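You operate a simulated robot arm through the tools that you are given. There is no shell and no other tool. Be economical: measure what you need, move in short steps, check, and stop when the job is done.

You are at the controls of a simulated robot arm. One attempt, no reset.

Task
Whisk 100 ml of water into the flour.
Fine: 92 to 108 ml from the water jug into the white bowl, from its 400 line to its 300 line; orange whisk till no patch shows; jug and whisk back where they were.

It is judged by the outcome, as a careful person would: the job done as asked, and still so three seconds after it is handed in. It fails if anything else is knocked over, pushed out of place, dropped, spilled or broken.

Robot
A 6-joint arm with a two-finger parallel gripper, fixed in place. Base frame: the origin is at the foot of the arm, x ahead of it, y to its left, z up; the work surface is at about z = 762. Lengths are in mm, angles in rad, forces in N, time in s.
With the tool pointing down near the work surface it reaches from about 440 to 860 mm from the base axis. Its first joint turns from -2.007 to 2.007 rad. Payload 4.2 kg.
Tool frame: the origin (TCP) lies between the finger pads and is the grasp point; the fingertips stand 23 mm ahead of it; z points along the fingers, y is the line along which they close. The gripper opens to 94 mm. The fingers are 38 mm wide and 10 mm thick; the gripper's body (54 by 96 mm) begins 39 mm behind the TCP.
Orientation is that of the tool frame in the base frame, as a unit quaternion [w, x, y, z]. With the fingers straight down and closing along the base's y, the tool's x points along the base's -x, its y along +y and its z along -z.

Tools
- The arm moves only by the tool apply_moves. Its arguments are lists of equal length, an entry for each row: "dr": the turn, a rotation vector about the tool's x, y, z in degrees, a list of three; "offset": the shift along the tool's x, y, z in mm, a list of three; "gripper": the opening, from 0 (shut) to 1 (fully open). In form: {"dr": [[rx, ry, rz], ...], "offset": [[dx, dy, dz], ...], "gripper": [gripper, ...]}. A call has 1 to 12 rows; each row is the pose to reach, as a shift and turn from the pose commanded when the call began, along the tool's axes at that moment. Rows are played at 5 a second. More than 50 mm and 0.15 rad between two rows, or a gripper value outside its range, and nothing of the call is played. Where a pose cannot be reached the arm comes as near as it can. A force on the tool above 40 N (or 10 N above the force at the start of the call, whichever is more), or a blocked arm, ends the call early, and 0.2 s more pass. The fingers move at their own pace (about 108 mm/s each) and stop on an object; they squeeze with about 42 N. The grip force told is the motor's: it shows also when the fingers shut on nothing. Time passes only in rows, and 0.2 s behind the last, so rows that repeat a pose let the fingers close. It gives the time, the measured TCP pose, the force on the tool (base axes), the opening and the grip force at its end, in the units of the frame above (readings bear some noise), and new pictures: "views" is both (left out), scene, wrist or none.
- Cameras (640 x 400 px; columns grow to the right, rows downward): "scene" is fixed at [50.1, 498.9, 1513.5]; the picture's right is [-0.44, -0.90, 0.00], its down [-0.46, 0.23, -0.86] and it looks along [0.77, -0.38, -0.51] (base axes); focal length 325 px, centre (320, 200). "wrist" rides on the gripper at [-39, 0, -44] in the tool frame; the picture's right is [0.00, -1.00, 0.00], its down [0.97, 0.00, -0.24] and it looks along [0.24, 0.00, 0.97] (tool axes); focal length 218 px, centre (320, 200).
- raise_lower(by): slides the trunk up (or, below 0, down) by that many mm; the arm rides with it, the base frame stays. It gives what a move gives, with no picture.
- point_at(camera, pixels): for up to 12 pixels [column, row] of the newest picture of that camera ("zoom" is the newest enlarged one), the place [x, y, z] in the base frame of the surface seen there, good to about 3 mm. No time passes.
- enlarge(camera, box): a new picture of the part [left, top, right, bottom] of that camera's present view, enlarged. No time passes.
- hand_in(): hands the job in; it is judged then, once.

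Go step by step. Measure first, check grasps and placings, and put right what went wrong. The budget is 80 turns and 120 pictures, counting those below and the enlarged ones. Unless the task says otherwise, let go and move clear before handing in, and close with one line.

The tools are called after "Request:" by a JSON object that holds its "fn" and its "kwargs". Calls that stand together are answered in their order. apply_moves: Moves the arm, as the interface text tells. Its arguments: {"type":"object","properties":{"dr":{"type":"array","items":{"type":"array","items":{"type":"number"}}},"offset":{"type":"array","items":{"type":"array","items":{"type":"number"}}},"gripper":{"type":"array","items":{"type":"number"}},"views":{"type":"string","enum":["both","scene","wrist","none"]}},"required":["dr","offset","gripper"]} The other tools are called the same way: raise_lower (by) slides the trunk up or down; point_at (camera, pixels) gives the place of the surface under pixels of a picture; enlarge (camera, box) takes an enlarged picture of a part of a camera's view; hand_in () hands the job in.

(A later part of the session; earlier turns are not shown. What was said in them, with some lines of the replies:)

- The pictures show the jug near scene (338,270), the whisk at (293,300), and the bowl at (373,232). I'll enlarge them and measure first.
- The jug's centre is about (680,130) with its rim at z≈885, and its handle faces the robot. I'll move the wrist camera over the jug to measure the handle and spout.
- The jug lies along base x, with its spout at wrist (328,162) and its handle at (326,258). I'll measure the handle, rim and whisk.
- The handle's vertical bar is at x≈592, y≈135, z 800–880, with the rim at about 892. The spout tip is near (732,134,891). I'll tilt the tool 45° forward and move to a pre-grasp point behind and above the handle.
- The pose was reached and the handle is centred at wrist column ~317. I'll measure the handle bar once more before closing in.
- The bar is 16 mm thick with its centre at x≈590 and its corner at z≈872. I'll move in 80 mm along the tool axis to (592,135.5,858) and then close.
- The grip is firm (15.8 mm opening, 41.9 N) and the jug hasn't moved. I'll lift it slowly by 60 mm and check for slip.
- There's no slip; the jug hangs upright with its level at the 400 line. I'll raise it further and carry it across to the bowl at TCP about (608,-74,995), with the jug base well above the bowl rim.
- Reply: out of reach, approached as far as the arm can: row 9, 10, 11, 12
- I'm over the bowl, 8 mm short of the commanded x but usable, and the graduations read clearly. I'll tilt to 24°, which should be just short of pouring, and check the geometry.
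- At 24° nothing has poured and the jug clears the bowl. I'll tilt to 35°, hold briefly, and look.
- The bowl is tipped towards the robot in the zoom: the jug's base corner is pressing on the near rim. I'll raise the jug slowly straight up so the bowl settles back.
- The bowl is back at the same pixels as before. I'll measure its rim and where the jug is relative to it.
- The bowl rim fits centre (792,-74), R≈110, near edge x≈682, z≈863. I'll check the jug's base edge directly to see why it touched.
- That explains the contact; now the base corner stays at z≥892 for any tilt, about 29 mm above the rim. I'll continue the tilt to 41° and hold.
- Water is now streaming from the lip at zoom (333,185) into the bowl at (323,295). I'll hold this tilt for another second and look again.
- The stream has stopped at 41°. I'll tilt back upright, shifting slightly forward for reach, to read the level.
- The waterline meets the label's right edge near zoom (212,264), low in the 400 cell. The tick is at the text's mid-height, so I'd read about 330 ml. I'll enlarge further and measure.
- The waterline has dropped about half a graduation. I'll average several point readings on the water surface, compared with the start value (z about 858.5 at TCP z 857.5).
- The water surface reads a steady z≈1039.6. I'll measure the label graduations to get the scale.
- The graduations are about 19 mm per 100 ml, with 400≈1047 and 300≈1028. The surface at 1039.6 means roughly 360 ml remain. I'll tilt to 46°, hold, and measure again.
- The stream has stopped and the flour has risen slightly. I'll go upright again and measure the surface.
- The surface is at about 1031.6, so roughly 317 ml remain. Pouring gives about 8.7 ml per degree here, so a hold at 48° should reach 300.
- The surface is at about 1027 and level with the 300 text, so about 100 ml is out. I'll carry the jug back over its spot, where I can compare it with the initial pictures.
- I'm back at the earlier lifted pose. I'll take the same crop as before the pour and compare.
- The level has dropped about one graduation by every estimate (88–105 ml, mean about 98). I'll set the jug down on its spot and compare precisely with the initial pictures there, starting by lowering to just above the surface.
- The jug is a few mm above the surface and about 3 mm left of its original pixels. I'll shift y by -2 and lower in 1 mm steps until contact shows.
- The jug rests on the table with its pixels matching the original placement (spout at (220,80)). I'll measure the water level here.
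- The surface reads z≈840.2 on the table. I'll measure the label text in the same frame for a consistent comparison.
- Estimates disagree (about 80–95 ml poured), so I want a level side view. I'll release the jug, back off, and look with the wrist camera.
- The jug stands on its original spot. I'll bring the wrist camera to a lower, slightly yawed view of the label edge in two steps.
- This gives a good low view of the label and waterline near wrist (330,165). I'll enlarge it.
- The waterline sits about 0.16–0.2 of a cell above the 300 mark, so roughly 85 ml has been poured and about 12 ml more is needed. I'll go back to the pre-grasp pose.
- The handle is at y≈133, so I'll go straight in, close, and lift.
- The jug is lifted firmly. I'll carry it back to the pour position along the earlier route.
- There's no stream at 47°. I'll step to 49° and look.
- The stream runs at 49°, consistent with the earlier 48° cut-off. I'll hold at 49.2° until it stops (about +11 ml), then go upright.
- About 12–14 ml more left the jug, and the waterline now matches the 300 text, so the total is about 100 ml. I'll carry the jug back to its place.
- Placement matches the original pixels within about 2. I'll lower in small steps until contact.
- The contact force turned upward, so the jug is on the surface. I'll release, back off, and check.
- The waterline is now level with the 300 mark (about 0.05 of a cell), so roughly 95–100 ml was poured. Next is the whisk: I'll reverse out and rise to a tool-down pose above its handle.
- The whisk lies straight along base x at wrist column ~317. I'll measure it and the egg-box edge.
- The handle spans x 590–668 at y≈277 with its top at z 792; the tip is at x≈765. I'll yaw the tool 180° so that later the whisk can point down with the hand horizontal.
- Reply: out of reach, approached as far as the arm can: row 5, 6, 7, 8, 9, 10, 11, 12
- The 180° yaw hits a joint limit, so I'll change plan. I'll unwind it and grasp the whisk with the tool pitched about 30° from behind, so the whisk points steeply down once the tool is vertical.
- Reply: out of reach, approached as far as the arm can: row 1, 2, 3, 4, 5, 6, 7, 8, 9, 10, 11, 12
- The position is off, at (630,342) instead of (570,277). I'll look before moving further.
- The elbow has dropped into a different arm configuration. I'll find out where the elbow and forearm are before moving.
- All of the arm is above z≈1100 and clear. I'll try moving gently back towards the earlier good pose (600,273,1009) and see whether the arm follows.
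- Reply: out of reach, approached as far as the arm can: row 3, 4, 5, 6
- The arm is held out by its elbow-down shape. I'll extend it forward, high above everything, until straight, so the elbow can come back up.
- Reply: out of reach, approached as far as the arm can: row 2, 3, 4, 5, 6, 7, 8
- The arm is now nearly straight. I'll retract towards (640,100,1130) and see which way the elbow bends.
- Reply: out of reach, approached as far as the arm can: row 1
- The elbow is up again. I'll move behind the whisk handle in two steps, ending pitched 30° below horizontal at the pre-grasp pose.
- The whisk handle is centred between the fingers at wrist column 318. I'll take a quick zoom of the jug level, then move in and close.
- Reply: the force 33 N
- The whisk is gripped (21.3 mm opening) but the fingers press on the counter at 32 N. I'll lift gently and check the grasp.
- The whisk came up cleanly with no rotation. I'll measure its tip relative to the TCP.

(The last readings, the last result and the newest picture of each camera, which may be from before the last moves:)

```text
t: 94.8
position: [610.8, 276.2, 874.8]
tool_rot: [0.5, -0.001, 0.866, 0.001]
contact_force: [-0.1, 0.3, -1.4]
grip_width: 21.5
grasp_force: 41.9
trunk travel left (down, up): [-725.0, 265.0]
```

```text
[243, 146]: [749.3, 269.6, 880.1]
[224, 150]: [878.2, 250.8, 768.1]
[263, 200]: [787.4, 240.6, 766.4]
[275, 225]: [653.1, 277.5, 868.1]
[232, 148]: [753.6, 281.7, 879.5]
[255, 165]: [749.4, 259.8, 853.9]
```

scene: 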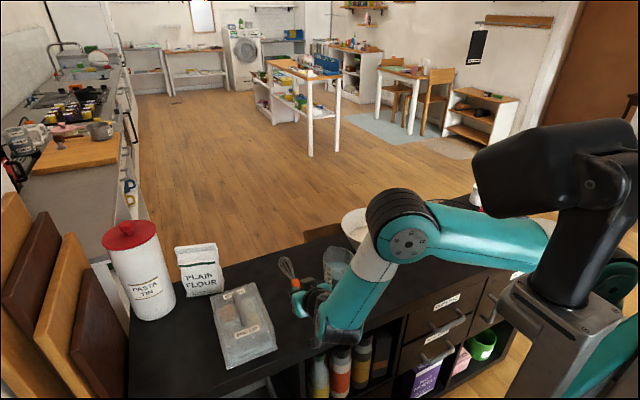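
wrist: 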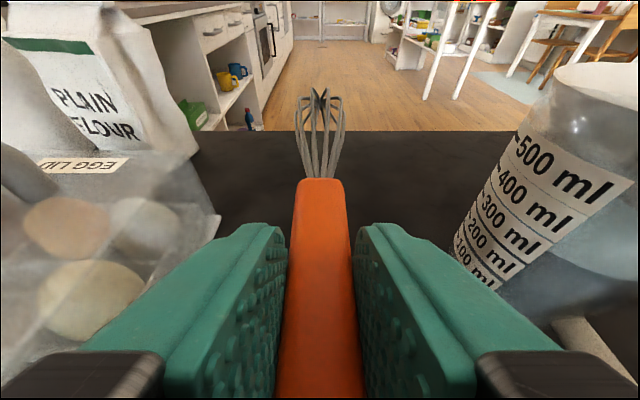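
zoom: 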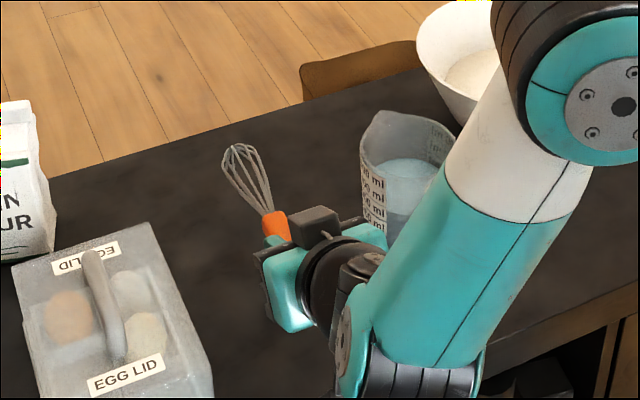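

The tip sits at about (+154, -12) from the TCP with the whisk horizontal. I'll rotate it down by 65° while rising to z 1060, then carry it over the bowl.

Request:
{"fn": "apply_moves", "kwargs": {"dr": [[0, 7, 0], [0, 14, 0], [0, 21, 0], [0, 28, 0], [0, 35, 0], [0, 42, 0], [0, 49, 0], [0, 57, 0], [0, 65, 0], [0, 65, 0]], "offset": [[-25, 0, 2], [-50, 0, 4], [-75, 0, 6], [-100, 0, 8], [-125, 0, 10], [-150, 0, 12], [-175, 0, 14], [-200, 0, 16], [-223.7, 0, 17.5], [-223.7, 0, 17.5]], "gripper": [0, 0, 0, 0, 0, 0, 0, 0, 0, 0], "views": "none"}}

Request:
{"fn": "apply_moves", "kwargs": {"dr": [[0, 0, 0], [0, 0, 0], [0, 0, 0], [0, 0, 0], [0, 0, 0], [0, 0, 0], [0, 0, 0], [0, 0, 0], [0, 0, 0], [0, 0, 0], [0, 0, 0]], "offset": [[0, -15, 0], [0, -50, 0], [0, -90, 0], [0, -130, 0], [0, -170, 0], [0, -210, 0], [0, -250, 0], [0, -290, 0], [0, -325, 0], [0, -350, 0], [0, -350, 0]], "gripper": [0, 0, 0, 0, 0, 0, 0, 0, 0, 0, 0]}}

Request:
{"fn": "enlarge", "kwargs": {"camera": "scene", "box": [320, 150, 440, 270]}}

```text
t: 97.0
position: [737.2, 263.7, 1058.4]
tool_rot: [-0.043, 0.0, 0.999, -0.002]
contact_force: [0.1, 0.9, -0.2]
grip_width: 21.2
grasp_force: 42.3
out of reach, approached as far as the arm can: row 9, 10
trunk travel left (down, up): [-725.0, 265.0]
```

```text
t: 99.4
position: [797.5, -75.8, 1081.4]
tool_rot: [-0.045, -0.001, 0.999, -0.001]
contact_force: [-0.4, -0.2, -0.6]
grip_width: 21.4
grasp_force: 42.1
out of reach, approached as far as the arm can: row 4, 5, 6, 7, 8, 9, 10, 11
trunk travel left (down, up): [-725.0, 265.0]
```

scene: 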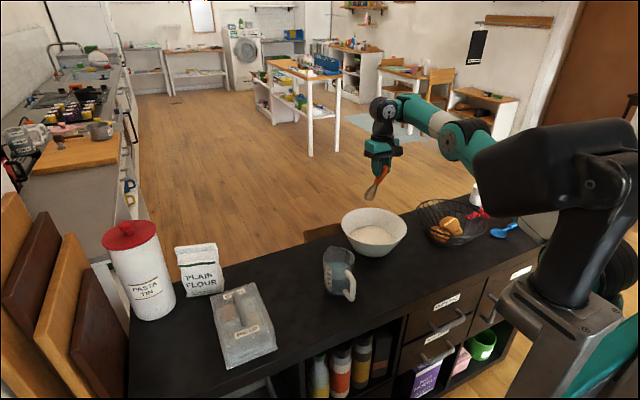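
wrist: 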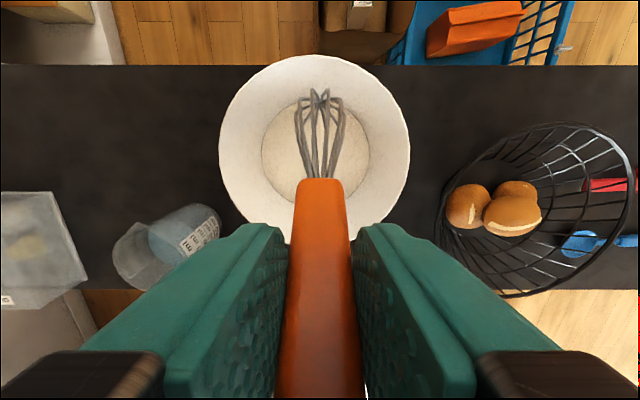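

```text
3.33 times, centred on (380, 210) of scene
```

zoom: 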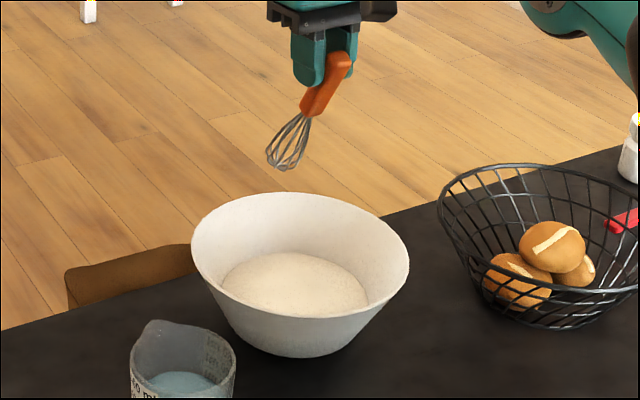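

The whisk is well held, but at this height and reach the arm flipped elbow-down again. I'll extend to straight and retract as before, well above the bowl.

Request:
{"fn": "apply_moves", "kwargs": {"dr": [[0, -2, 0], [0, -5, 0], [0, -5, 0], [0, -5, 0], [0, -5, 0], [0, -5, 0]], "offset": [[-40, 0, -5], [-80, 0, -15], [-120, 0, -20], [-160, 0, -30], [-200, 0, -30], [-240, 0, -30]], "gripper": [0, 0, 0, 0, 0, 0], "views": "none"}}

Request:
{"fn": "apply_moves", "kwargs": {"dr": [[0, 0, 0], [0, 0, 0], [0, 0, 0], [0, 0, 0], [0, 0, 0], [0, 0, 0], [0, 0, 0]], "offset": [[30, 0, 5], [60, 0, 10], [90, 0, 15], [120, 0, 15], [150, 0, 15], [180, 0, 15], [200, 0, 15]], "gripper": [0, 0, 0, 0, 0, 0, 0], "views": "scene"}}

```text
t: 100.8
position: [882.2, -81.8, 1076.5]
tool_rot: [0.0, -0.001, 1.0, -0.001]
contact_force: [0.3, 0.2, -0.3]
grip_width: 21.7
grasp_force: 42.8
out of reach, approached as far as the arm can: row 3, 4, 5, 6
trunk travel left (down, up): [-725.0, 265.0]
```

```text
t: 102.4
position: [679.6, -86.6, 1061.4]
tool_rot: [0.001, 0.0, 1.0, -0.001]
contact_force: [0.1, -0.2, -0.4]
grip_width: 21.2
grasp_force: 42.0
out of reach, approached as far as the arm can: row 1
trunk travel left (down, up): [-725.0, 265.0]
```

scene: 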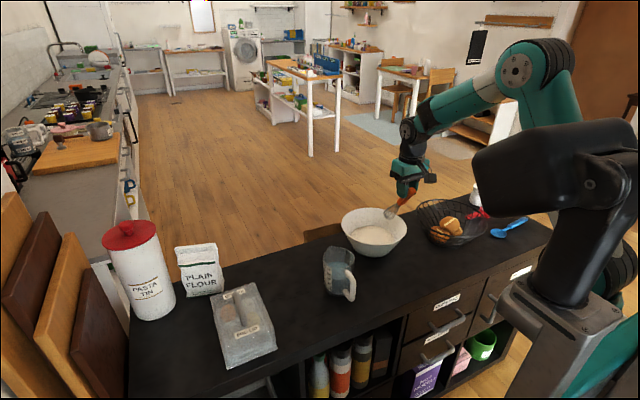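

The elbow is up again, with the tool vertical and the whisk pointing 60° down. I'll centre it over the bowl with the tip at about z 855 and look.

Request:
{"fn": "apply_moves", "kwargs": {"dr": [[0, 0, 0], [0, 0, 0], [0, 0, 0], [0, 0, 0]], "offset": [[-20, 4, 0], [-45, 12.6, 10], [-45, 12.6, 40], [-45, 12.6, 66]], "gripper": [0, 0, 0, 0], "views": "wrist"}}

Request:
{"fn": "enlarge", "kwargs": {"camera": "scene", "box": [330, 170, 430, 270]}}

Request:
{"fn": "point_at", "kwargs": {"camera": "zoom", "pixels": [[300, 290], [330, 280], [250, 290], [360, 290], [300, 310]]}}

```text
t: 103.4
position: [727.0, -74.1, 996.4]
tool_rot: [0.0, -0.001, 1.0, 0.0]
contact_force: [0.2, 0.7, 0.0]
grip_width: 21.4
grasp_force: 41.7
trunk travel left (down, up): [-725.0, 265.0]
```

wrist: 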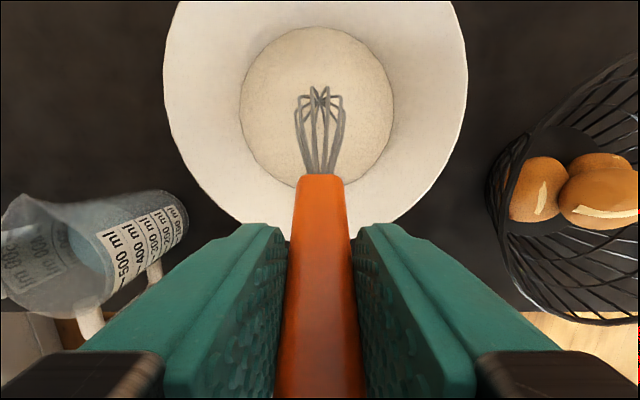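

```text
4.00 times, centred on (380, 220) of scene
```

zoom: 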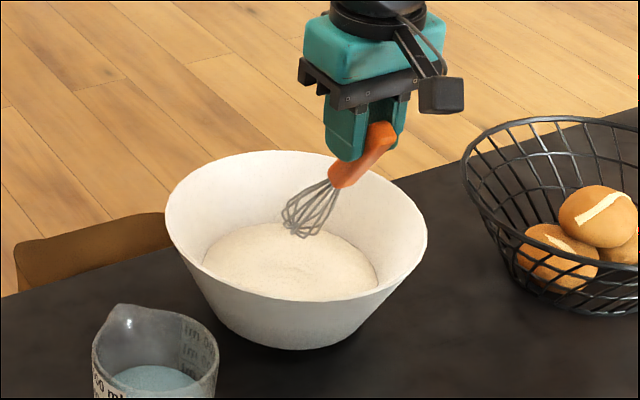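

```text
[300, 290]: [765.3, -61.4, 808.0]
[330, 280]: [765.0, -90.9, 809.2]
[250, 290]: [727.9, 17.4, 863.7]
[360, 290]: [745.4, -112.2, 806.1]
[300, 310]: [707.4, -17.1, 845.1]
```

The tip is over the flour's centre (flour disc centre about (795,-74), R≈73, surface z≈810). I'll lower the tip to about z 797, then stir a first small loop.

Request:
{"fn": "apply_moves", "kwargs": {"dr": [[0, 0, 0], [0, 0, 0], [0, 0, 0], [0, 0, 0], [0, 0, 0], [0, 0, 0]], "offset": [[0, 0, 15], [0, 0, 30], [0, 0, 40], [0, 0, 48], [0, 0, 54], [0, 0, 60]], "gripper": [0, 0, 0, 0, 0, 0], "views": "none"}}

Request:
{"fn": "apply_moves", "kwargs": {"dr": [[0, 0, 0], [0, 0, 0], [0, 0, 0], [0, 0, 0], [0, 0, 0], [0, 0, 0], [0, 0, 0], [0, 0, 0], [0, 0, 0], [0, 0, 0], [0, 0, 0], [0, 0, 0]], "offset": [[15, 0, 0], [25, 0, 0], [21.7, 12.5, 0], [12.5, 21.7, 0], [0, 25, 0], [-12.5, 21.7, 0], [-21.7, 12.5, 0], [-25, 0, 0], [-21.7, -12.5, 0], [-12.5, -21.7, 0], [0, -25, 0], [12.5, -21.7, 0]], "gripper": [0, 0, 0, 0, 0, 0, 0, 0, 0, 0, 0, 0], "views": "wrist"}}

Request:
{"fn": "enlarge", "kwargs": {"camera": "scene", "box": [330, 170, 430, 270]}}

```text
t: 104.8
position: [726.4, -72.4, 935.7]
tool_rot: [-0.001, 0.0, 1.0, 0.0]
contact_force: [-0.1, -0.7, -0.3]
grip_width: 21.3
grasp_force: 42.5
trunk travel left (down, up): [-725.0, 265.0]
```

```text
t: 107.4
position: [712.0, -93.8, 936.9]
tool_rot: [-0.001, -0.001, 1.0, -0.001]
contact_force: [0.1, -0.1, -1.0]
grip_width: 21.4
grasp_force: 41.9
trunk travel left (down, up): [-725.0, 265.0]
```

wrist: 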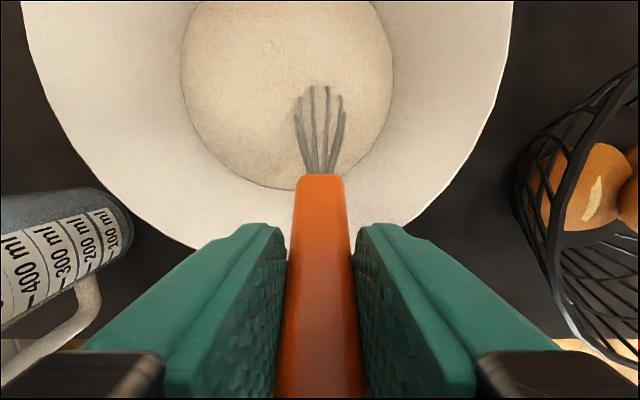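

```text
4.00 times, centred on (380, 220) of scene
```

zoom: 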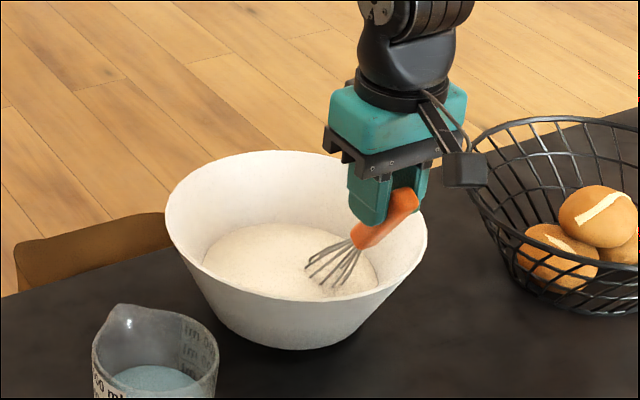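

Stirring works with no resistance. I'll do three wider loops (R≈40), slightly deeper, then check the flour.

Request:
{"fn": "apply_moves", "kwargs": {"dr": [[0, 0, 0], [0, 0, 0], [0, 0, 0], [0, 0, 0], [0, 0, 0], [0, 0, 0], [0, 0, 0], [0, 0, 0], [0, 0, 0], [0, 0, 0], [0, 0, 0], [0, 0, 0]], "offset": [[22.1, 1.7, 2], [27.5, 21.7, 3], [22.1, 41.7, 3], [7.5, 56.3, 3], [-12.5, 61.7, 3], [-32.5, 56.3, 3], [-47.1, 41.7, 3], [-52.5, 21.7, 3], [-47.1, 1.7, 3], [-32.5, -12.9, 3], [-12.5, -18.3, 3], [7.5, -12.9, 3]], "gripper": [0, 0, 0, 0, 0, 0, 0, 0, 0, 0, 0, 0], "views": "none"}}

Request:
{"fn": "apply_moves", "kwargs": {"dr": [[0, 0, 0], [0, 0, 0], [0, 0, 0], [0, 0, 0], [0, 0, 0], [0, 0, 0], [0, 0, 0], [0, 0, 0], [0, 0, 0], [0, 0, 0], [0, 0, 0], [0, 0, 0]], "offset": [[14.6, 14.6, 0], [20, 34.6, 0], [14.6, 54.6, 0], [0, 69.2, 0], [-20, 74.6, 0], [-40, 69.2, 0], [-54.6, 54.6, 0], [-60, 34.6, 0], [-54.6, 14.6, 0], [-40, 0, 0], [-20, -5.4, 0], [0, 0, 0]], "gripper": [0, 0, 0, 0, 0, 0, 0, 0, 0, 0, 0, 0], "views": "none"}}

Request:
{"fn": "apply_moves", "kwargs": {"dr": [[0, 0, 0], [0, 0, 0], [0, 0, 0], [0, 0, 0], [0, 0, 0], [0, 0, 0], [0, 0, 0], [0, 0, 0], [0, 0, 0], [0, 0, 0], [0, 0, 0], [0, 0, 0]], "offset": [[14.6, 14.6, 0], [20, 34.6, 0], [14.6, 54.6, 0], [0, 69.2, 0], [-20, 74.6, 0], [-40, 69.2, 0], [-54.6, 54.6, 0], [-60, 34.6, 0], [-54.6, 14.6, 0], [-40, 0, 0], [-20, -5.4, 0], [0, 0, 0]], "gripper": [0, 0, 0, 0, 0, 0, 0, 0, 0, 0, 0, 0], "views": "wrist"}}

Request:
{"fn": "enlarge", "kwargs": {"camera": "scene", "box": [335, 190, 415, 260]}}

```text
t: 110.0
position: [706.3, -105.8, 932.3]
tool_rot: [0.0, 0.0, 1.0, 0.0]
contact_force: [-0.1, -0.6, 8.6]
grip_width: 21.4
grasp_force: 42.0
trunk travel left (down, up): [-725.0, 265.0]
```

```text
t: 112.6
position: [706.8, -105.7, 933.3]
tool_rot: [-0.001, -0.001, 1.0, 0.0]
contact_force: [0.0, 0.5, -0.2]
grip_width: 21.5
grasp_force: 42.2
trunk travel left (down, up): [-725.0, 265.0]
```

```text
t: 115.2
position: [707.6, -105.5, 933.1]
tool_rot: [-0.001, -0.001, 1.0, 0.001]
contact_force: [0.4, -0.7, -1.5]
grip_width: 21.3
grasp_force: 41.7
trunk travel left (down, up): [-725.0, 265.0]
```

wrist: 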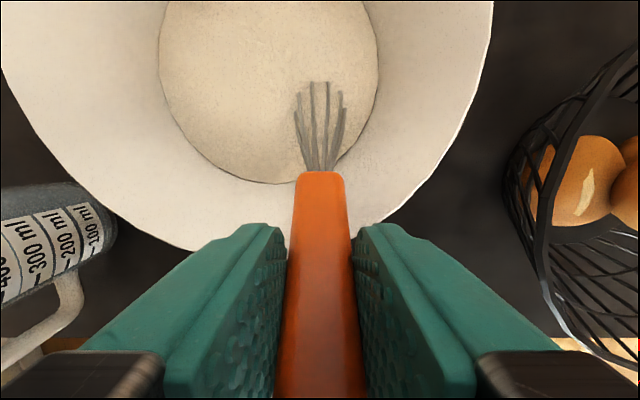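

```text
5.71 times, centred on (375, 225) of scene
```

zoom: 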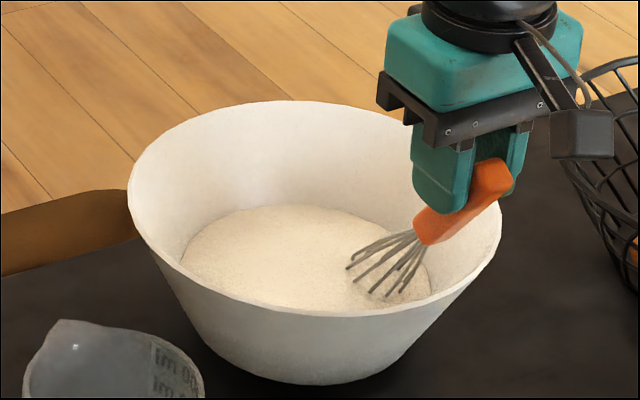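

The bowl hasn't moved (rim pixels unchanged). I'll enlarge the wrist view to look for patches.

Request:
{"fn": "enlarge", "kwargs": {"camera": "wrist", "box": [150, 0, 400, 200]}}

```text
2.00 times, centred on (275, 100) of wrist
```

zoom: 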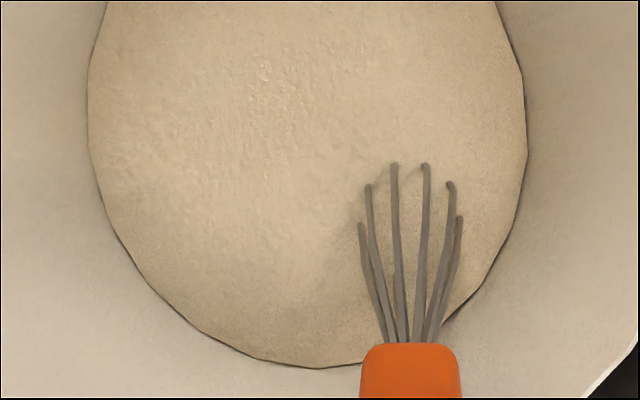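

Some lumpy texture remains near zoom (270,90). I'll continue with cross strokes and inner and outer loops.

Request:
{"fn": "apply_moves", "kwargs": {"dr": [[0, 0, 0], [0, 0, 0], [0, 0, 0], [0, 0, 0], [0, 0, 0], [0, 0, 0], [0, 0, 0], [0, 0, 0], [0, 0, 0], [0, 0, 0], [0, 0, 0], [0, 0, 0]], "offset": [[-20, 34.6, 0], [-40, 69.2, 0], [-58, 44.6, 0], [-20, 34.6, 0], [18, 24.6, 0], [16, 51.6, 0], [-20, 34.6, 0], [-56, 17.6, 0], [-32, -3.4, 0], [-20, 34.6, 0], [-8, 72.6, 0], [-20, 34.6, 0]], "gripper": [0, 0, 0, 0, 0, 0, 0, 0, 0, 0, 0, 0], "views": "none"}}

Request:
{"fn": "apply_moves", "kwargs": {"dr": [[0, 0, 0], [0, 0, 0], [0, 0, 0], [0, 0, 0], [0, 0, 0], [0, 0, 0], [0, 0, 0], [0, 0, 0], [0, 0, 0], [0, 0, 0], [0, 0, 0], [0, 0, 0]], "offset": [[20, 0, 0], [10, 17.3, 0], [-10, 17.3, 0], [-20, 0, 0], [-10, -17.3, 0], [10, -17.3, 0], [20, 0, 0], [10, 17.3, 0], [-10, 17.3, 0], [-20, 0, 0], [-10, -17.3, 0], [10, -17.3, 0]], "gripper": [0, 0, 0, 0, 0, 0, 0, 0, 0, 0, 0, 0], "views": "none"}}

Request:
{"fn": "apply_moves", "kwargs": {"dr": [[0, 0, 0], [0, 0, 0], [0, 0, 0], [0, 0, 0], [0, 0, 0], [0, 0, 0], [0, 0, 0], [0, 0, 0], [0, 0, 0], [0, 0, 0], [0, 0, 0], [0, 0, 0]], "offset": [[21.2, -0.7, 0], [26, 17.3, 0], [21.2, 35.3, 0], [8, 48.5, 0], [-10, 53.3, 0], [-28, 48.5, 0], [-41.2, 35.3, 0], [-46, 17.3, 0], [-41.2, -0.7, 0], [-28, -13.9, 0], [-10, -18.7, 0], [-10, 17.3, 0]], "gripper": [0, 0, 0, 0, 0, 0, 0, 0, 0, 0, 0, 0], "views": "none"}}

Request:
{"fn": "apply_moves", "kwargs": {"dr": [[0, 0, 0], [0, 0, 0], [0, 0, 0], [0, 0, 0]], "offset": [[0, 0, -20], [0, 0, -45], [0, 0, -75], [0, 0, -75]], "gripper": [0, 0, 0, 0], "views": "none"}}

Request:
{"fn": "enlarge", "kwargs": {"camera": "wrist", "box": [200, 0, 440, 200]}}

Request:
{"fn": "enlarge", "kwargs": {"camera": "scene", "box": [335, 190, 415, 260]}}

```text
t: 117.8
position: [726.8, -71.6, 931.8]
tool_rot: [0.001, -0.001, 1.0, 0.001]
contact_force: [-0.9, -0.9, 5.5]
grip_width: 21.4
grasp_force: 41.9
trunk travel left (down, up): [-725.0, 265.0]
```

```text
t: 120.4
position: [714.4, -90.5, 932.5]
tool_rot: [-0.001, -0.001, 1.0, 0.0]
contact_force: [0.3, 0.0, -0.7]
grip_width: 21.3
grasp_force: 42.0
trunk travel left (down, up): [-725.0, 265.0]
```

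```text
t: 123.0
position: [725.0, -73.4, 933.9]
tool_rot: [0.001, 0.0, 1.0, 0.0]
contact_force: [-0.7, -0.5, -0.6]
grip_width: 21.5
grasp_force: 42.2
trunk travel left (down, up): [-725.0, 265.0]
```

```text
t: 124.0
position: [725.6, -71.0, 1009.2]
tool_rot: [-0.001, -0.002, 1.0, 0.0]
contact_force: [0.6, -0.6, 0.3]
grip_width: 21.5
grasp_force: 42.0
trunk travel left (down, up): [-725.0, 265.0]
```

```text
2.00 times, centred on (320, 100) of wrist
```

zoom: 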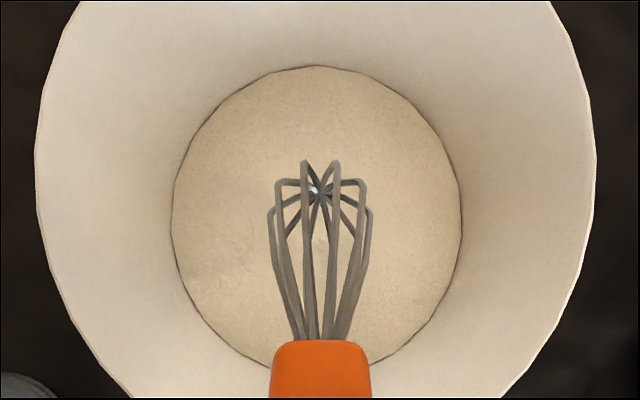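

```text
5.71 times, centred on (375, 225) of scene
```

zoom: 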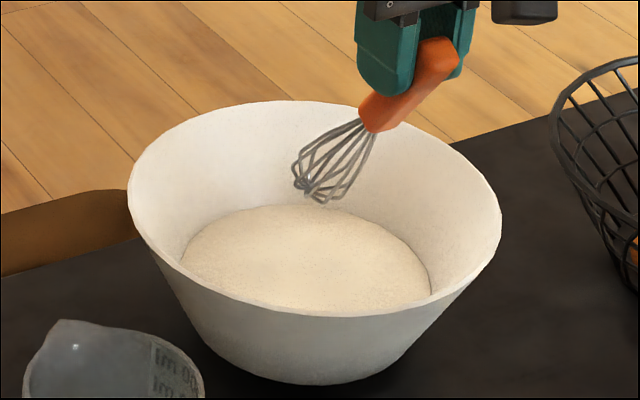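

The surface looks almost even, perhaps with a faint spot at wrist-zoom (210,265). I'll look closer.

Request:
{"fn": "enlarge", "kwargs": {"camera": "scene", "box": [349, 222, 393, 248]}}

Request:
{"fn": "enlarge", "kwargs": {"camera": "wrist", "box": [260, 30, 380, 190]}}

```text
14.55 times, centred on (371, 235) of scene
```

zoom: 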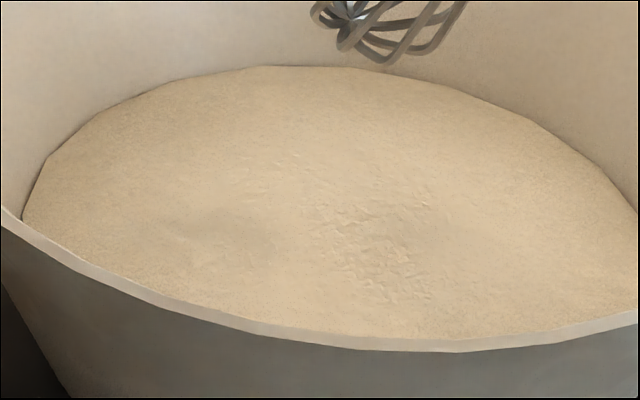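

```text
2.50 times, centred on (320, 110) of wrist
```

zoom: 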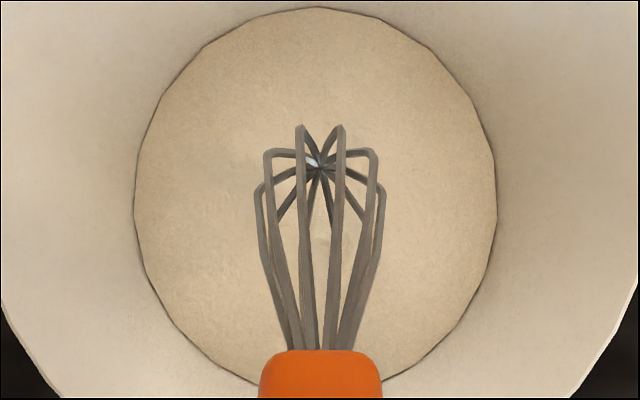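

The colour is even, with only faint texture near zoom (370,240). I'll whisk another round to be sure, mainly in the centre and near side.

Request:
{"fn": "apply_moves", "kwargs": {"dr": [[0, 0, 0], [0, 0, 0], [0, 0, 0], [0, 0, 0], [0, 0, 0], [0, 0, 0], [0, 0, 0], [0, 0, 0], [0, 0, 0], [0, 0, 0], [0, 0, 0], [0, 0, 0]], "offset": [[0, 0, 40], [0, 0, 75], [15, 0, 75], [0, 18, 75], [-20, 0, 75], [0, -22, 75], [26, 0, 75], [0, 28, 75], [-30, 0, 75], [0, -32, 75], [34, 0, 75], [24, 24, 75]], "gripper": [0, 0, 0, 0, 0, 0, 0, 0, 0, 0, 0, 0], "views": "none"}}

Request:
{"fn": "apply_moves", "kwargs": {"dr": [[0, 0, 0], [0, 0, 0], [0, 0, 0], [0, 0, 0], [0, 0, 0], [0, 0, 0], [0, 0, 0], [0, 0, 0], [0, 0, 0], [0, 0, 0], [0, 0, 0], [0, 0, 0]], "offset": [[-24, 14, 0], [-50, 0, 0], [-62, -24, 0], [-48, -50, 0], [-24, -62, 0], [4, -50, 0], [14, -24, 0], [-10, -10, 0], [-34, -24, 0], [-24, -44, 0], [-4, -30, 0], [-24, -24, 0]], "gripper": [0, 0, 0, 0, 0, 0, 0, 0, 0, 0, 0, 0], "views": "none"}}

Request:
{"fn": "apply_moves", "kwargs": {"dr": [[0, 0, 0], [0, 0, 0], [0, 0, 0], [0, 0, 0], [0, 0, 0], [0, 0, 0], [0, 0, 0], [0, 0, 0], [0, 0, 0], [0, 0, 0], [0, 0, 0], [0, 0, 0]], "offset": [[20, 0, 0], [30, 20, 0], [0, 36, 0], [-30, 20, 0], [-38, 0, 0], [-26, -26, 0], [0, -38, 0], [30, -22, 0], [38, 0, 0], [20, 15, 0], [20, -15, 0], [0, 0, 0]], "gripper": [0, 0, 0, 0, 0, 0, 0, 0, 0, 0, 0, 0], "views": "none"}}

Request:
{"fn": "apply_moves", "kwargs": {"dr": [[0, 0, 0], [0, 0, 0], [0, 0, 0], [0, 0, 0], [0, 0, 0]], "offset": [[0, 0, -20], [0, 0, -45], [0, 0, -75], [0, 0, -100], [0, 0, -100]], "gripper": [0, 0, 0, 0, 0], "views": "none"}}

Request:
{"fn": "enlarge", "kwargs": {"camera": "scene", "box": [349, 222, 393, 248]}}

Request:
{"fn": "enlarge", "kwargs": {"camera": "wrist", "box": [240, 30, 400, 190]}}

```text
t: 126.6
position: [701.8, -48.1, 931.2]
tool_rot: [0.0, -0.001, 1.0, 0.0]
contact_force: [-0.2, 0.0, 2.2]
grip_width: 21.6
grasp_force: 41.9
trunk travel left (down, up): [-725.0, 265.0]
```

```text
t: 129.2
position: [726.1, -71.3, 934.7]
tool_rot: [0.001, 0.0, 1.0, 0.0]
contact_force: [0.1, -0.1, -0.4]
grip_width: 21.3
grasp_force: 42.0
trunk travel left (down, up): [-725.0, 265.0]
```

```text
t: 131.8
position: [725.7, -71.6, 932.3]
tool_rot: [-0.001, -0.001, 1.0, 0.0]
contact_force: [-0.3, -0.9, -0.7]
grip_width: 21.5
grasp_force: 41.5
trunk travel left (down, up): [-725.0, 265.0]
```

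```text
t: 133.0
position: [726.2, -70.2, 1034.4]
tool_rot: [0.0, -0.001, 1.0, 0.0]
contact_force: [0.4, -0.8, -0.2]
grip_width: 21.5
grasp_force: 41.5
trunk travel left (down, up): [-725.0, 265.0]
```

```text
14.55 times, centred on (371, 235) of scene
```

zoom: 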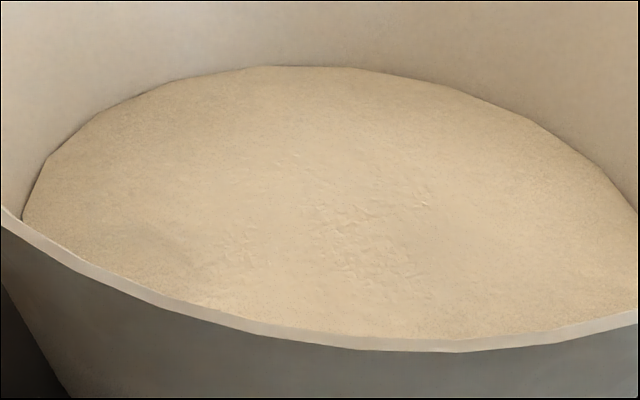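

```text
2.50 times, centred on (320, 110) of wrist
```

zoom: 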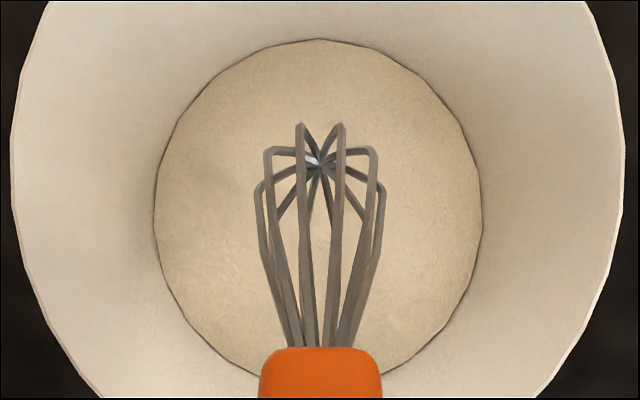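

The batter is even with no patch left. I'll take the whisk back: up and in, over the jug with height to spare, to y≈276.

Request:
{"fn": "apply_moves", "kwargs": {"dr": [[0, 0, 0], [0, 0, 0], [0, 0, 0], [0, 0, 0], [0, 0, 0], [0, 0, 0], [0, 0, 0], [0, 0, 0], [0, 0, 0], [0, 0, 0], [0, 0, 0], [0, 0, 0]], "offset": [[30, 0, -18], [60, 8, -36], [84, 35, -45], [84, 72, -45], [84, 110, -45], [84, 148, -45], [84, 186, -45], [84, 224, -45], [84, 262, -45], [84, 300, -45], [84, 335, -45], [84, 347, -45]], "gripper": [0, 0, 0, 0, 0, 0, 0, 0, 0, 0, 0, 0], "views": "none"}}

Request:
{"fn": "apply_moves", "kwargs": {"dr": [[0, -7, 0], [0, -14, 0], [0, -21, 0], [0, -28, 0], [0, -35, 0], [0, -42, 0], [0, -49, 0], [0, -56, 0], [0, -60, 0], [0, -60, 0]], "offset": [[3, 0, 15], [6, 0, 35], [9, 0, 55], [12, 0, 75], [16, 0, 100], [20, 0, 125], [24, 0, 150], [28, 0, 175], [31, 0, 195], [31, 0, 195]], "gripper": [0, 0, 0, 0, 0, 0, 0, 0, 0, 0]}}

```text
t: 135.6
position: [642.6, 275.9, 1078.2]
tool_rot: [0.0, -0.001, 1.0, 0.0]
contact_force: [-0.3, 0.3, -0.4]
grip_width: 21.3
grasp_force: 42.1
trunk travel left (down, up): [-725.0, 265.0]
```

```text
t: 137.8
position: [610.6, 274.8, 882.7]
tool_rot: [0.5, -0.001, 0.866, 0.001]
contact_force: [0.2, 0.1, -1.5]
grip_width: 21.6
grasp_force: 42.3
trunk travel left (down, up): [-725.0, 265.0]
```

scene: 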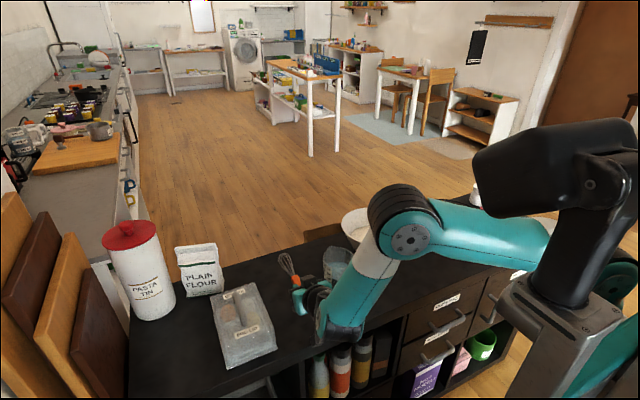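
wrist: 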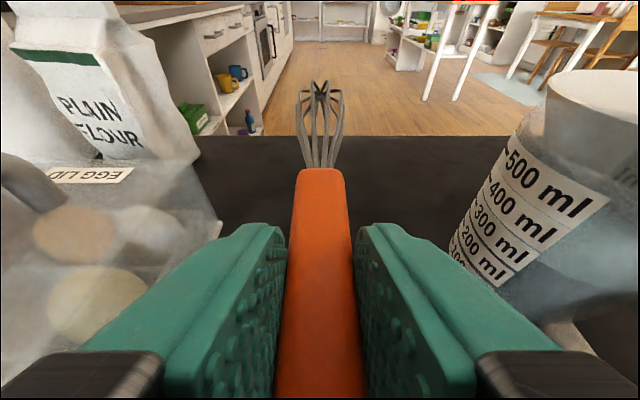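

The whisk has pivoted a few degrees up in the grip (handle end at row 168 against 178 before). I'll measure the tilt before setting it down.

Request:
{"fn": "point_at", "kwargs": {"camera": "wrist", "pixels": [[320, 180], [320, 230], [320, 300], [320, 200], [322, 90], [305, 90], [338, 95], [313, 164]]}}

```text
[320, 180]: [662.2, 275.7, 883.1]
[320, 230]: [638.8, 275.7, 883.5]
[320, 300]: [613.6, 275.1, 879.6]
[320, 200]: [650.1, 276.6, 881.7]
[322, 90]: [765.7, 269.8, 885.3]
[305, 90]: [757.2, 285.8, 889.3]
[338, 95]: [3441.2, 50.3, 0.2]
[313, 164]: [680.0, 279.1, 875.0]
```

The tilt is about 4°, so I'll pitch the tool down 4° while lowering to z≈803 and shifting y by +1.5.

Request:
{"fn": "apply_moves", "kwargs": {"dr": [[0, 1, 0], [0, 2, 0], [0, 3, 0], [0, 4, 0], [0, 4, 0], [0, 4, 0]], "offset": [[17, 0.5, 10], [35, 1, 20], [50, 1.5, 29], [60, 1.5, 34.6], [66, 1.5, 38], [69, 1.5, 40]], "gripper": [0, 0, 0, 0, 0, 0], "views": "none"}}

Request:
{"fn": "apply_moves", "kwargs": {"dr": [[0, 0, 0], [0, 0, 0], [0, 0, 0]], "offset": [[0.9, 0, 0.6], [1.7, 0, 1.2], [2.5, 0, 1.7]], "gripper": [0, 0, 0], "views": "wrist"}}

Request:
{"fn": "enlarge", "kwargs": {"camera": "scene", "box": [260, 250, 340, 330]}}

```text
t: 139.2
position: [610.7, 278.3, 803.8]
tool_rot: [0.469, 0.0, 0.883, 0.0]
contact_force: [-0.2, 0.4, -0.4]
grip_width: 21.6
grasp_force: 42.1
trunk travel left (down, up): [-725.0, 265.0]
```

```text
t: 140.0
position: [610.2, 277.2, 800.9]
tool_rot: [0.471, 0.0, 0.882, 0.0]
contact_force: [-2.3, -1.0, 11.1]
grip_width: 21.2
grasp_force: 42.3
trunk travel left (down, up): [-725.0, 265.0]
```

wrist: 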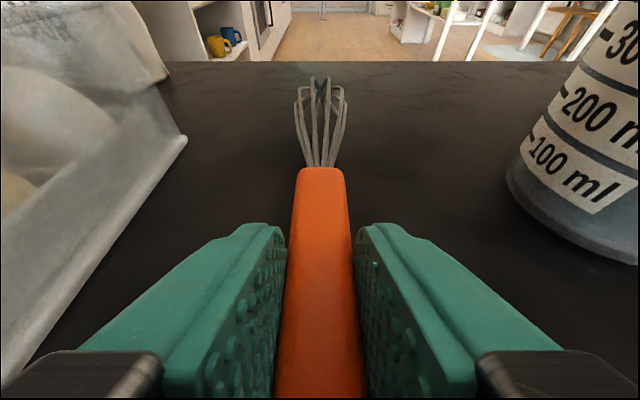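

```text
5.00 times, centred on (300, 290) of scene
```

zoom: 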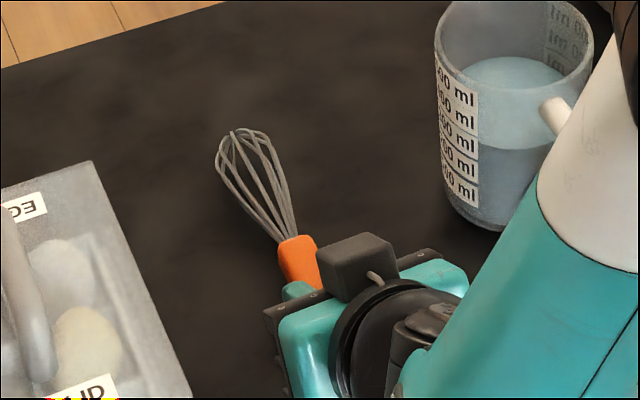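

Contact registers at 11 N. I'll check that the whisk itself is down before releasing.

Request:
{"fn": "point_at", "kwargs": {"camera": "wrist", "pixels": [[320, 180], [320, 230], [320, 300], [322, 85], [300, 95], [342, 95]]}}

```text
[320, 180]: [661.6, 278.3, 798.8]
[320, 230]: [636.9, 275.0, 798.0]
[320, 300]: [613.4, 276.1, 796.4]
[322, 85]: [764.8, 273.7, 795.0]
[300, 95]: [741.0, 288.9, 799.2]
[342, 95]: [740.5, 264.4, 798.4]
```

The whisk is within about 4 mm of its resting height. I'll open the gripper gently and back away along the tool axis.

Request:
{"fn": "apply_moves", "kwargs": {"dr": [[0, 0, 0], [0, 0, 0], [0, 0, 0], [0, 0, 0], [0, 0, 0], [0, 0, 0], [0, 0, 0], [0, 0, 0]], "offset": [[-1, 0, -0.6], [-1, 0, -0.6], [-1, 0, -0.6], [-1, 0, -0.6], [-2, 0, -15], [-4, 0, -40], [-8, 0, -65], [-12, 0, -90]], "gripper": [0.25, 0.4, 0.6, 0.6, 0.6, 0.6, 0.6, 0.6]}}

Request:
{"fn": "enlarge", "kwargs": {"camera": "scene", "box": [260, 190, 420, 340]}}

```text
t: 141.8
position: [543.5, 276.2, 858.6]
tool_rot: [0.47, 0.0, 0.883, -0.001]
contact_force: [-0.2, 0.0, -0.4]
grip_width: 56.2
grasp_force: 0.1
trunk travel left (down, up): [-725.0, 265.0]
```

scene: 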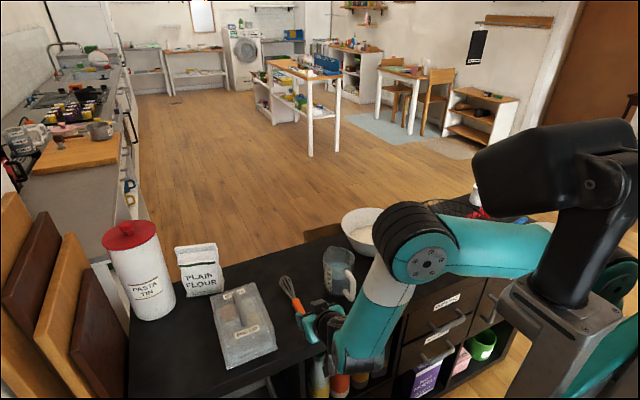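
wrist: 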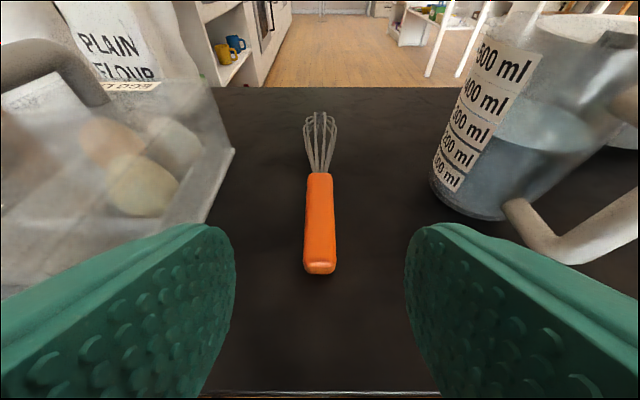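

```text
2.67 times, centred on (340, 265) of scene
```

zoom: 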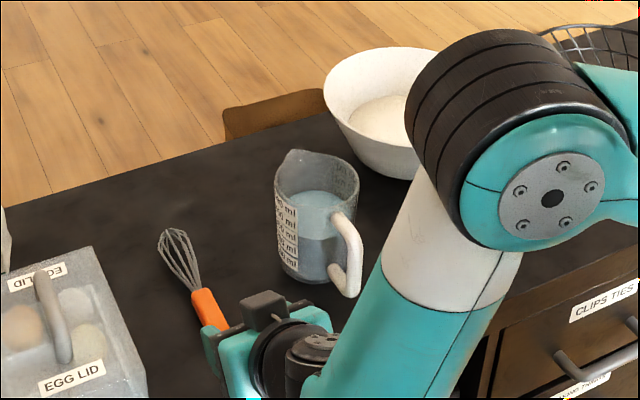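

The whisk and jug are at the same pixels as in the first picture. I'll raise the arm clear and take a last look.

Request:
{"fn": "apply_moves", "kwargs": {"dr": [[0, 0, 0], [0, 7, 0], [0, 14, 0], [0, 21, 0], [0, 28, 0], [0, 35, 0], [0, 42, 0], [0, 49, 0], [0, 56, 0]], "offset": [[-20, 0, -13], [-40, 0, -25], [-60, 0, -30], [-80, 0, -30], [-100, 0, -30], [-120, 0, -30], [-140, 0, -30], [-160, 0, -30], [-180, 0, -30]], "gripper": [0.6, 0.6, 0.6, 0.6, 0.6, 0.6, 0.6, 0.6, 0.6]}}

Request:
{"fn": "enlarge", "kwargs": {"camera": "scene", "box": [260, 190, 420, 340]}}

```text
t: 143.8
position: [618.0, 276.8, 1027.2]
tool_rot: [-0.001, -0.001, 1.0, 0.0]
contact_force: [0.5, -0.1, 0.4]
grip_width: 56.6
grasp_force: 0.1
trunk travel left (down, up): [-725.0, 265.0]
```

scene: 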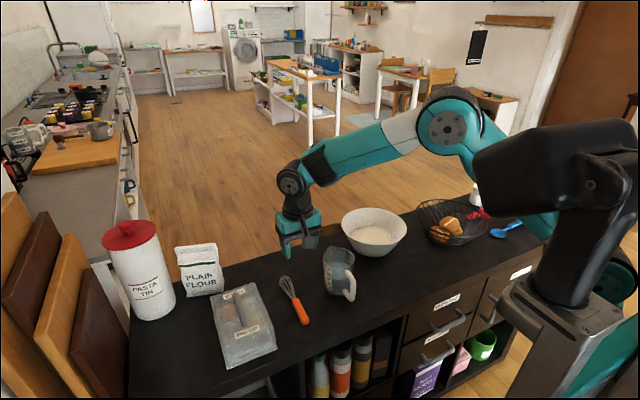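
wrist: 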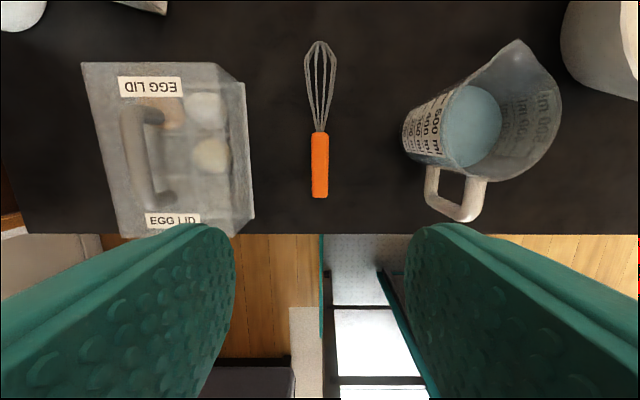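

```text
2.67 times, centred on (340, 265) of scene
```

zoom: 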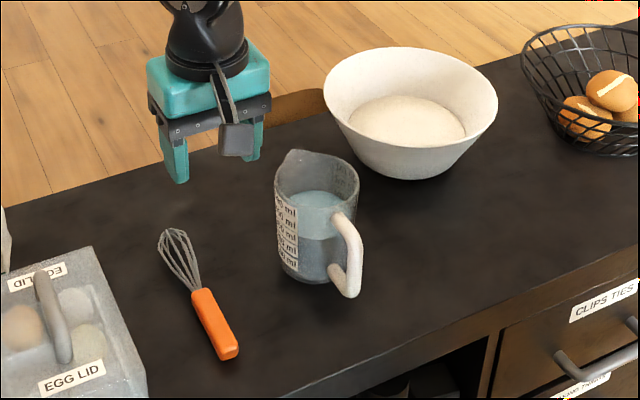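

Everything matches the first picture. I'll do one last check of the jug's water level against its graduations.

Request:
{"fn": "enlarge", "kwargs": {"camera": "scene", "box": [326, 246, 358, 286]}}

Request:
{"fn": "point_at", "kwargs": {"camera": "zoom", "pixels": [[230, 180], [260, 170], [290, 180], [240, 195], [270, 195], [300, 195], [240, 220], [270, 215], [280, 235], [250, 250], [260, 165], [280, 170]]}}

```text
10.00 times, centred on (342, 266) of scene
```

zoom: 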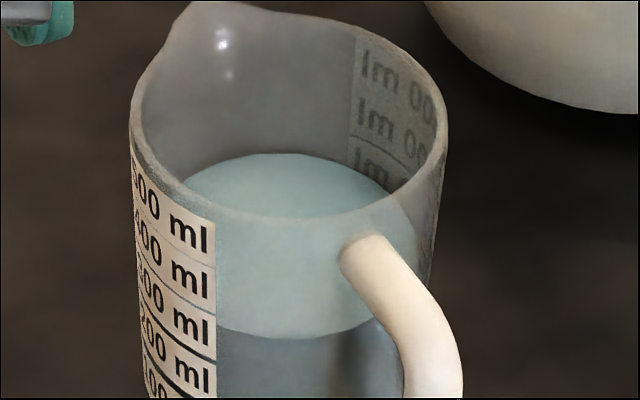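

```text
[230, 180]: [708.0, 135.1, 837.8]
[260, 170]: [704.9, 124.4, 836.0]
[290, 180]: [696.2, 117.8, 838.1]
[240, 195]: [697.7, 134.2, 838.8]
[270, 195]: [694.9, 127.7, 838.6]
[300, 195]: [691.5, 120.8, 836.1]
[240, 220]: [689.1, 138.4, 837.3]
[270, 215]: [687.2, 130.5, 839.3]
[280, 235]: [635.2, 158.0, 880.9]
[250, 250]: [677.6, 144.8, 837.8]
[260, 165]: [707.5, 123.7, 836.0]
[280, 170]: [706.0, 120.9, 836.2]
```

The surface reads z≈837.5, right at the 300 graduation (about 837), so about 100 ml was poured. The jug, whisk and bowl are all in place, so I'm handing in.

Request:
{"fn": "hand_in", "kwargs": {}}

```text
The job is handed in.
```

I poured about 100 ml into the flour and the jug now reads 300. The batter is whisked until no patch shows, and the jug and whisk are back where they were. During the first pour the jug briefly tipped the bowl; it settled back in place and I saw no spill.
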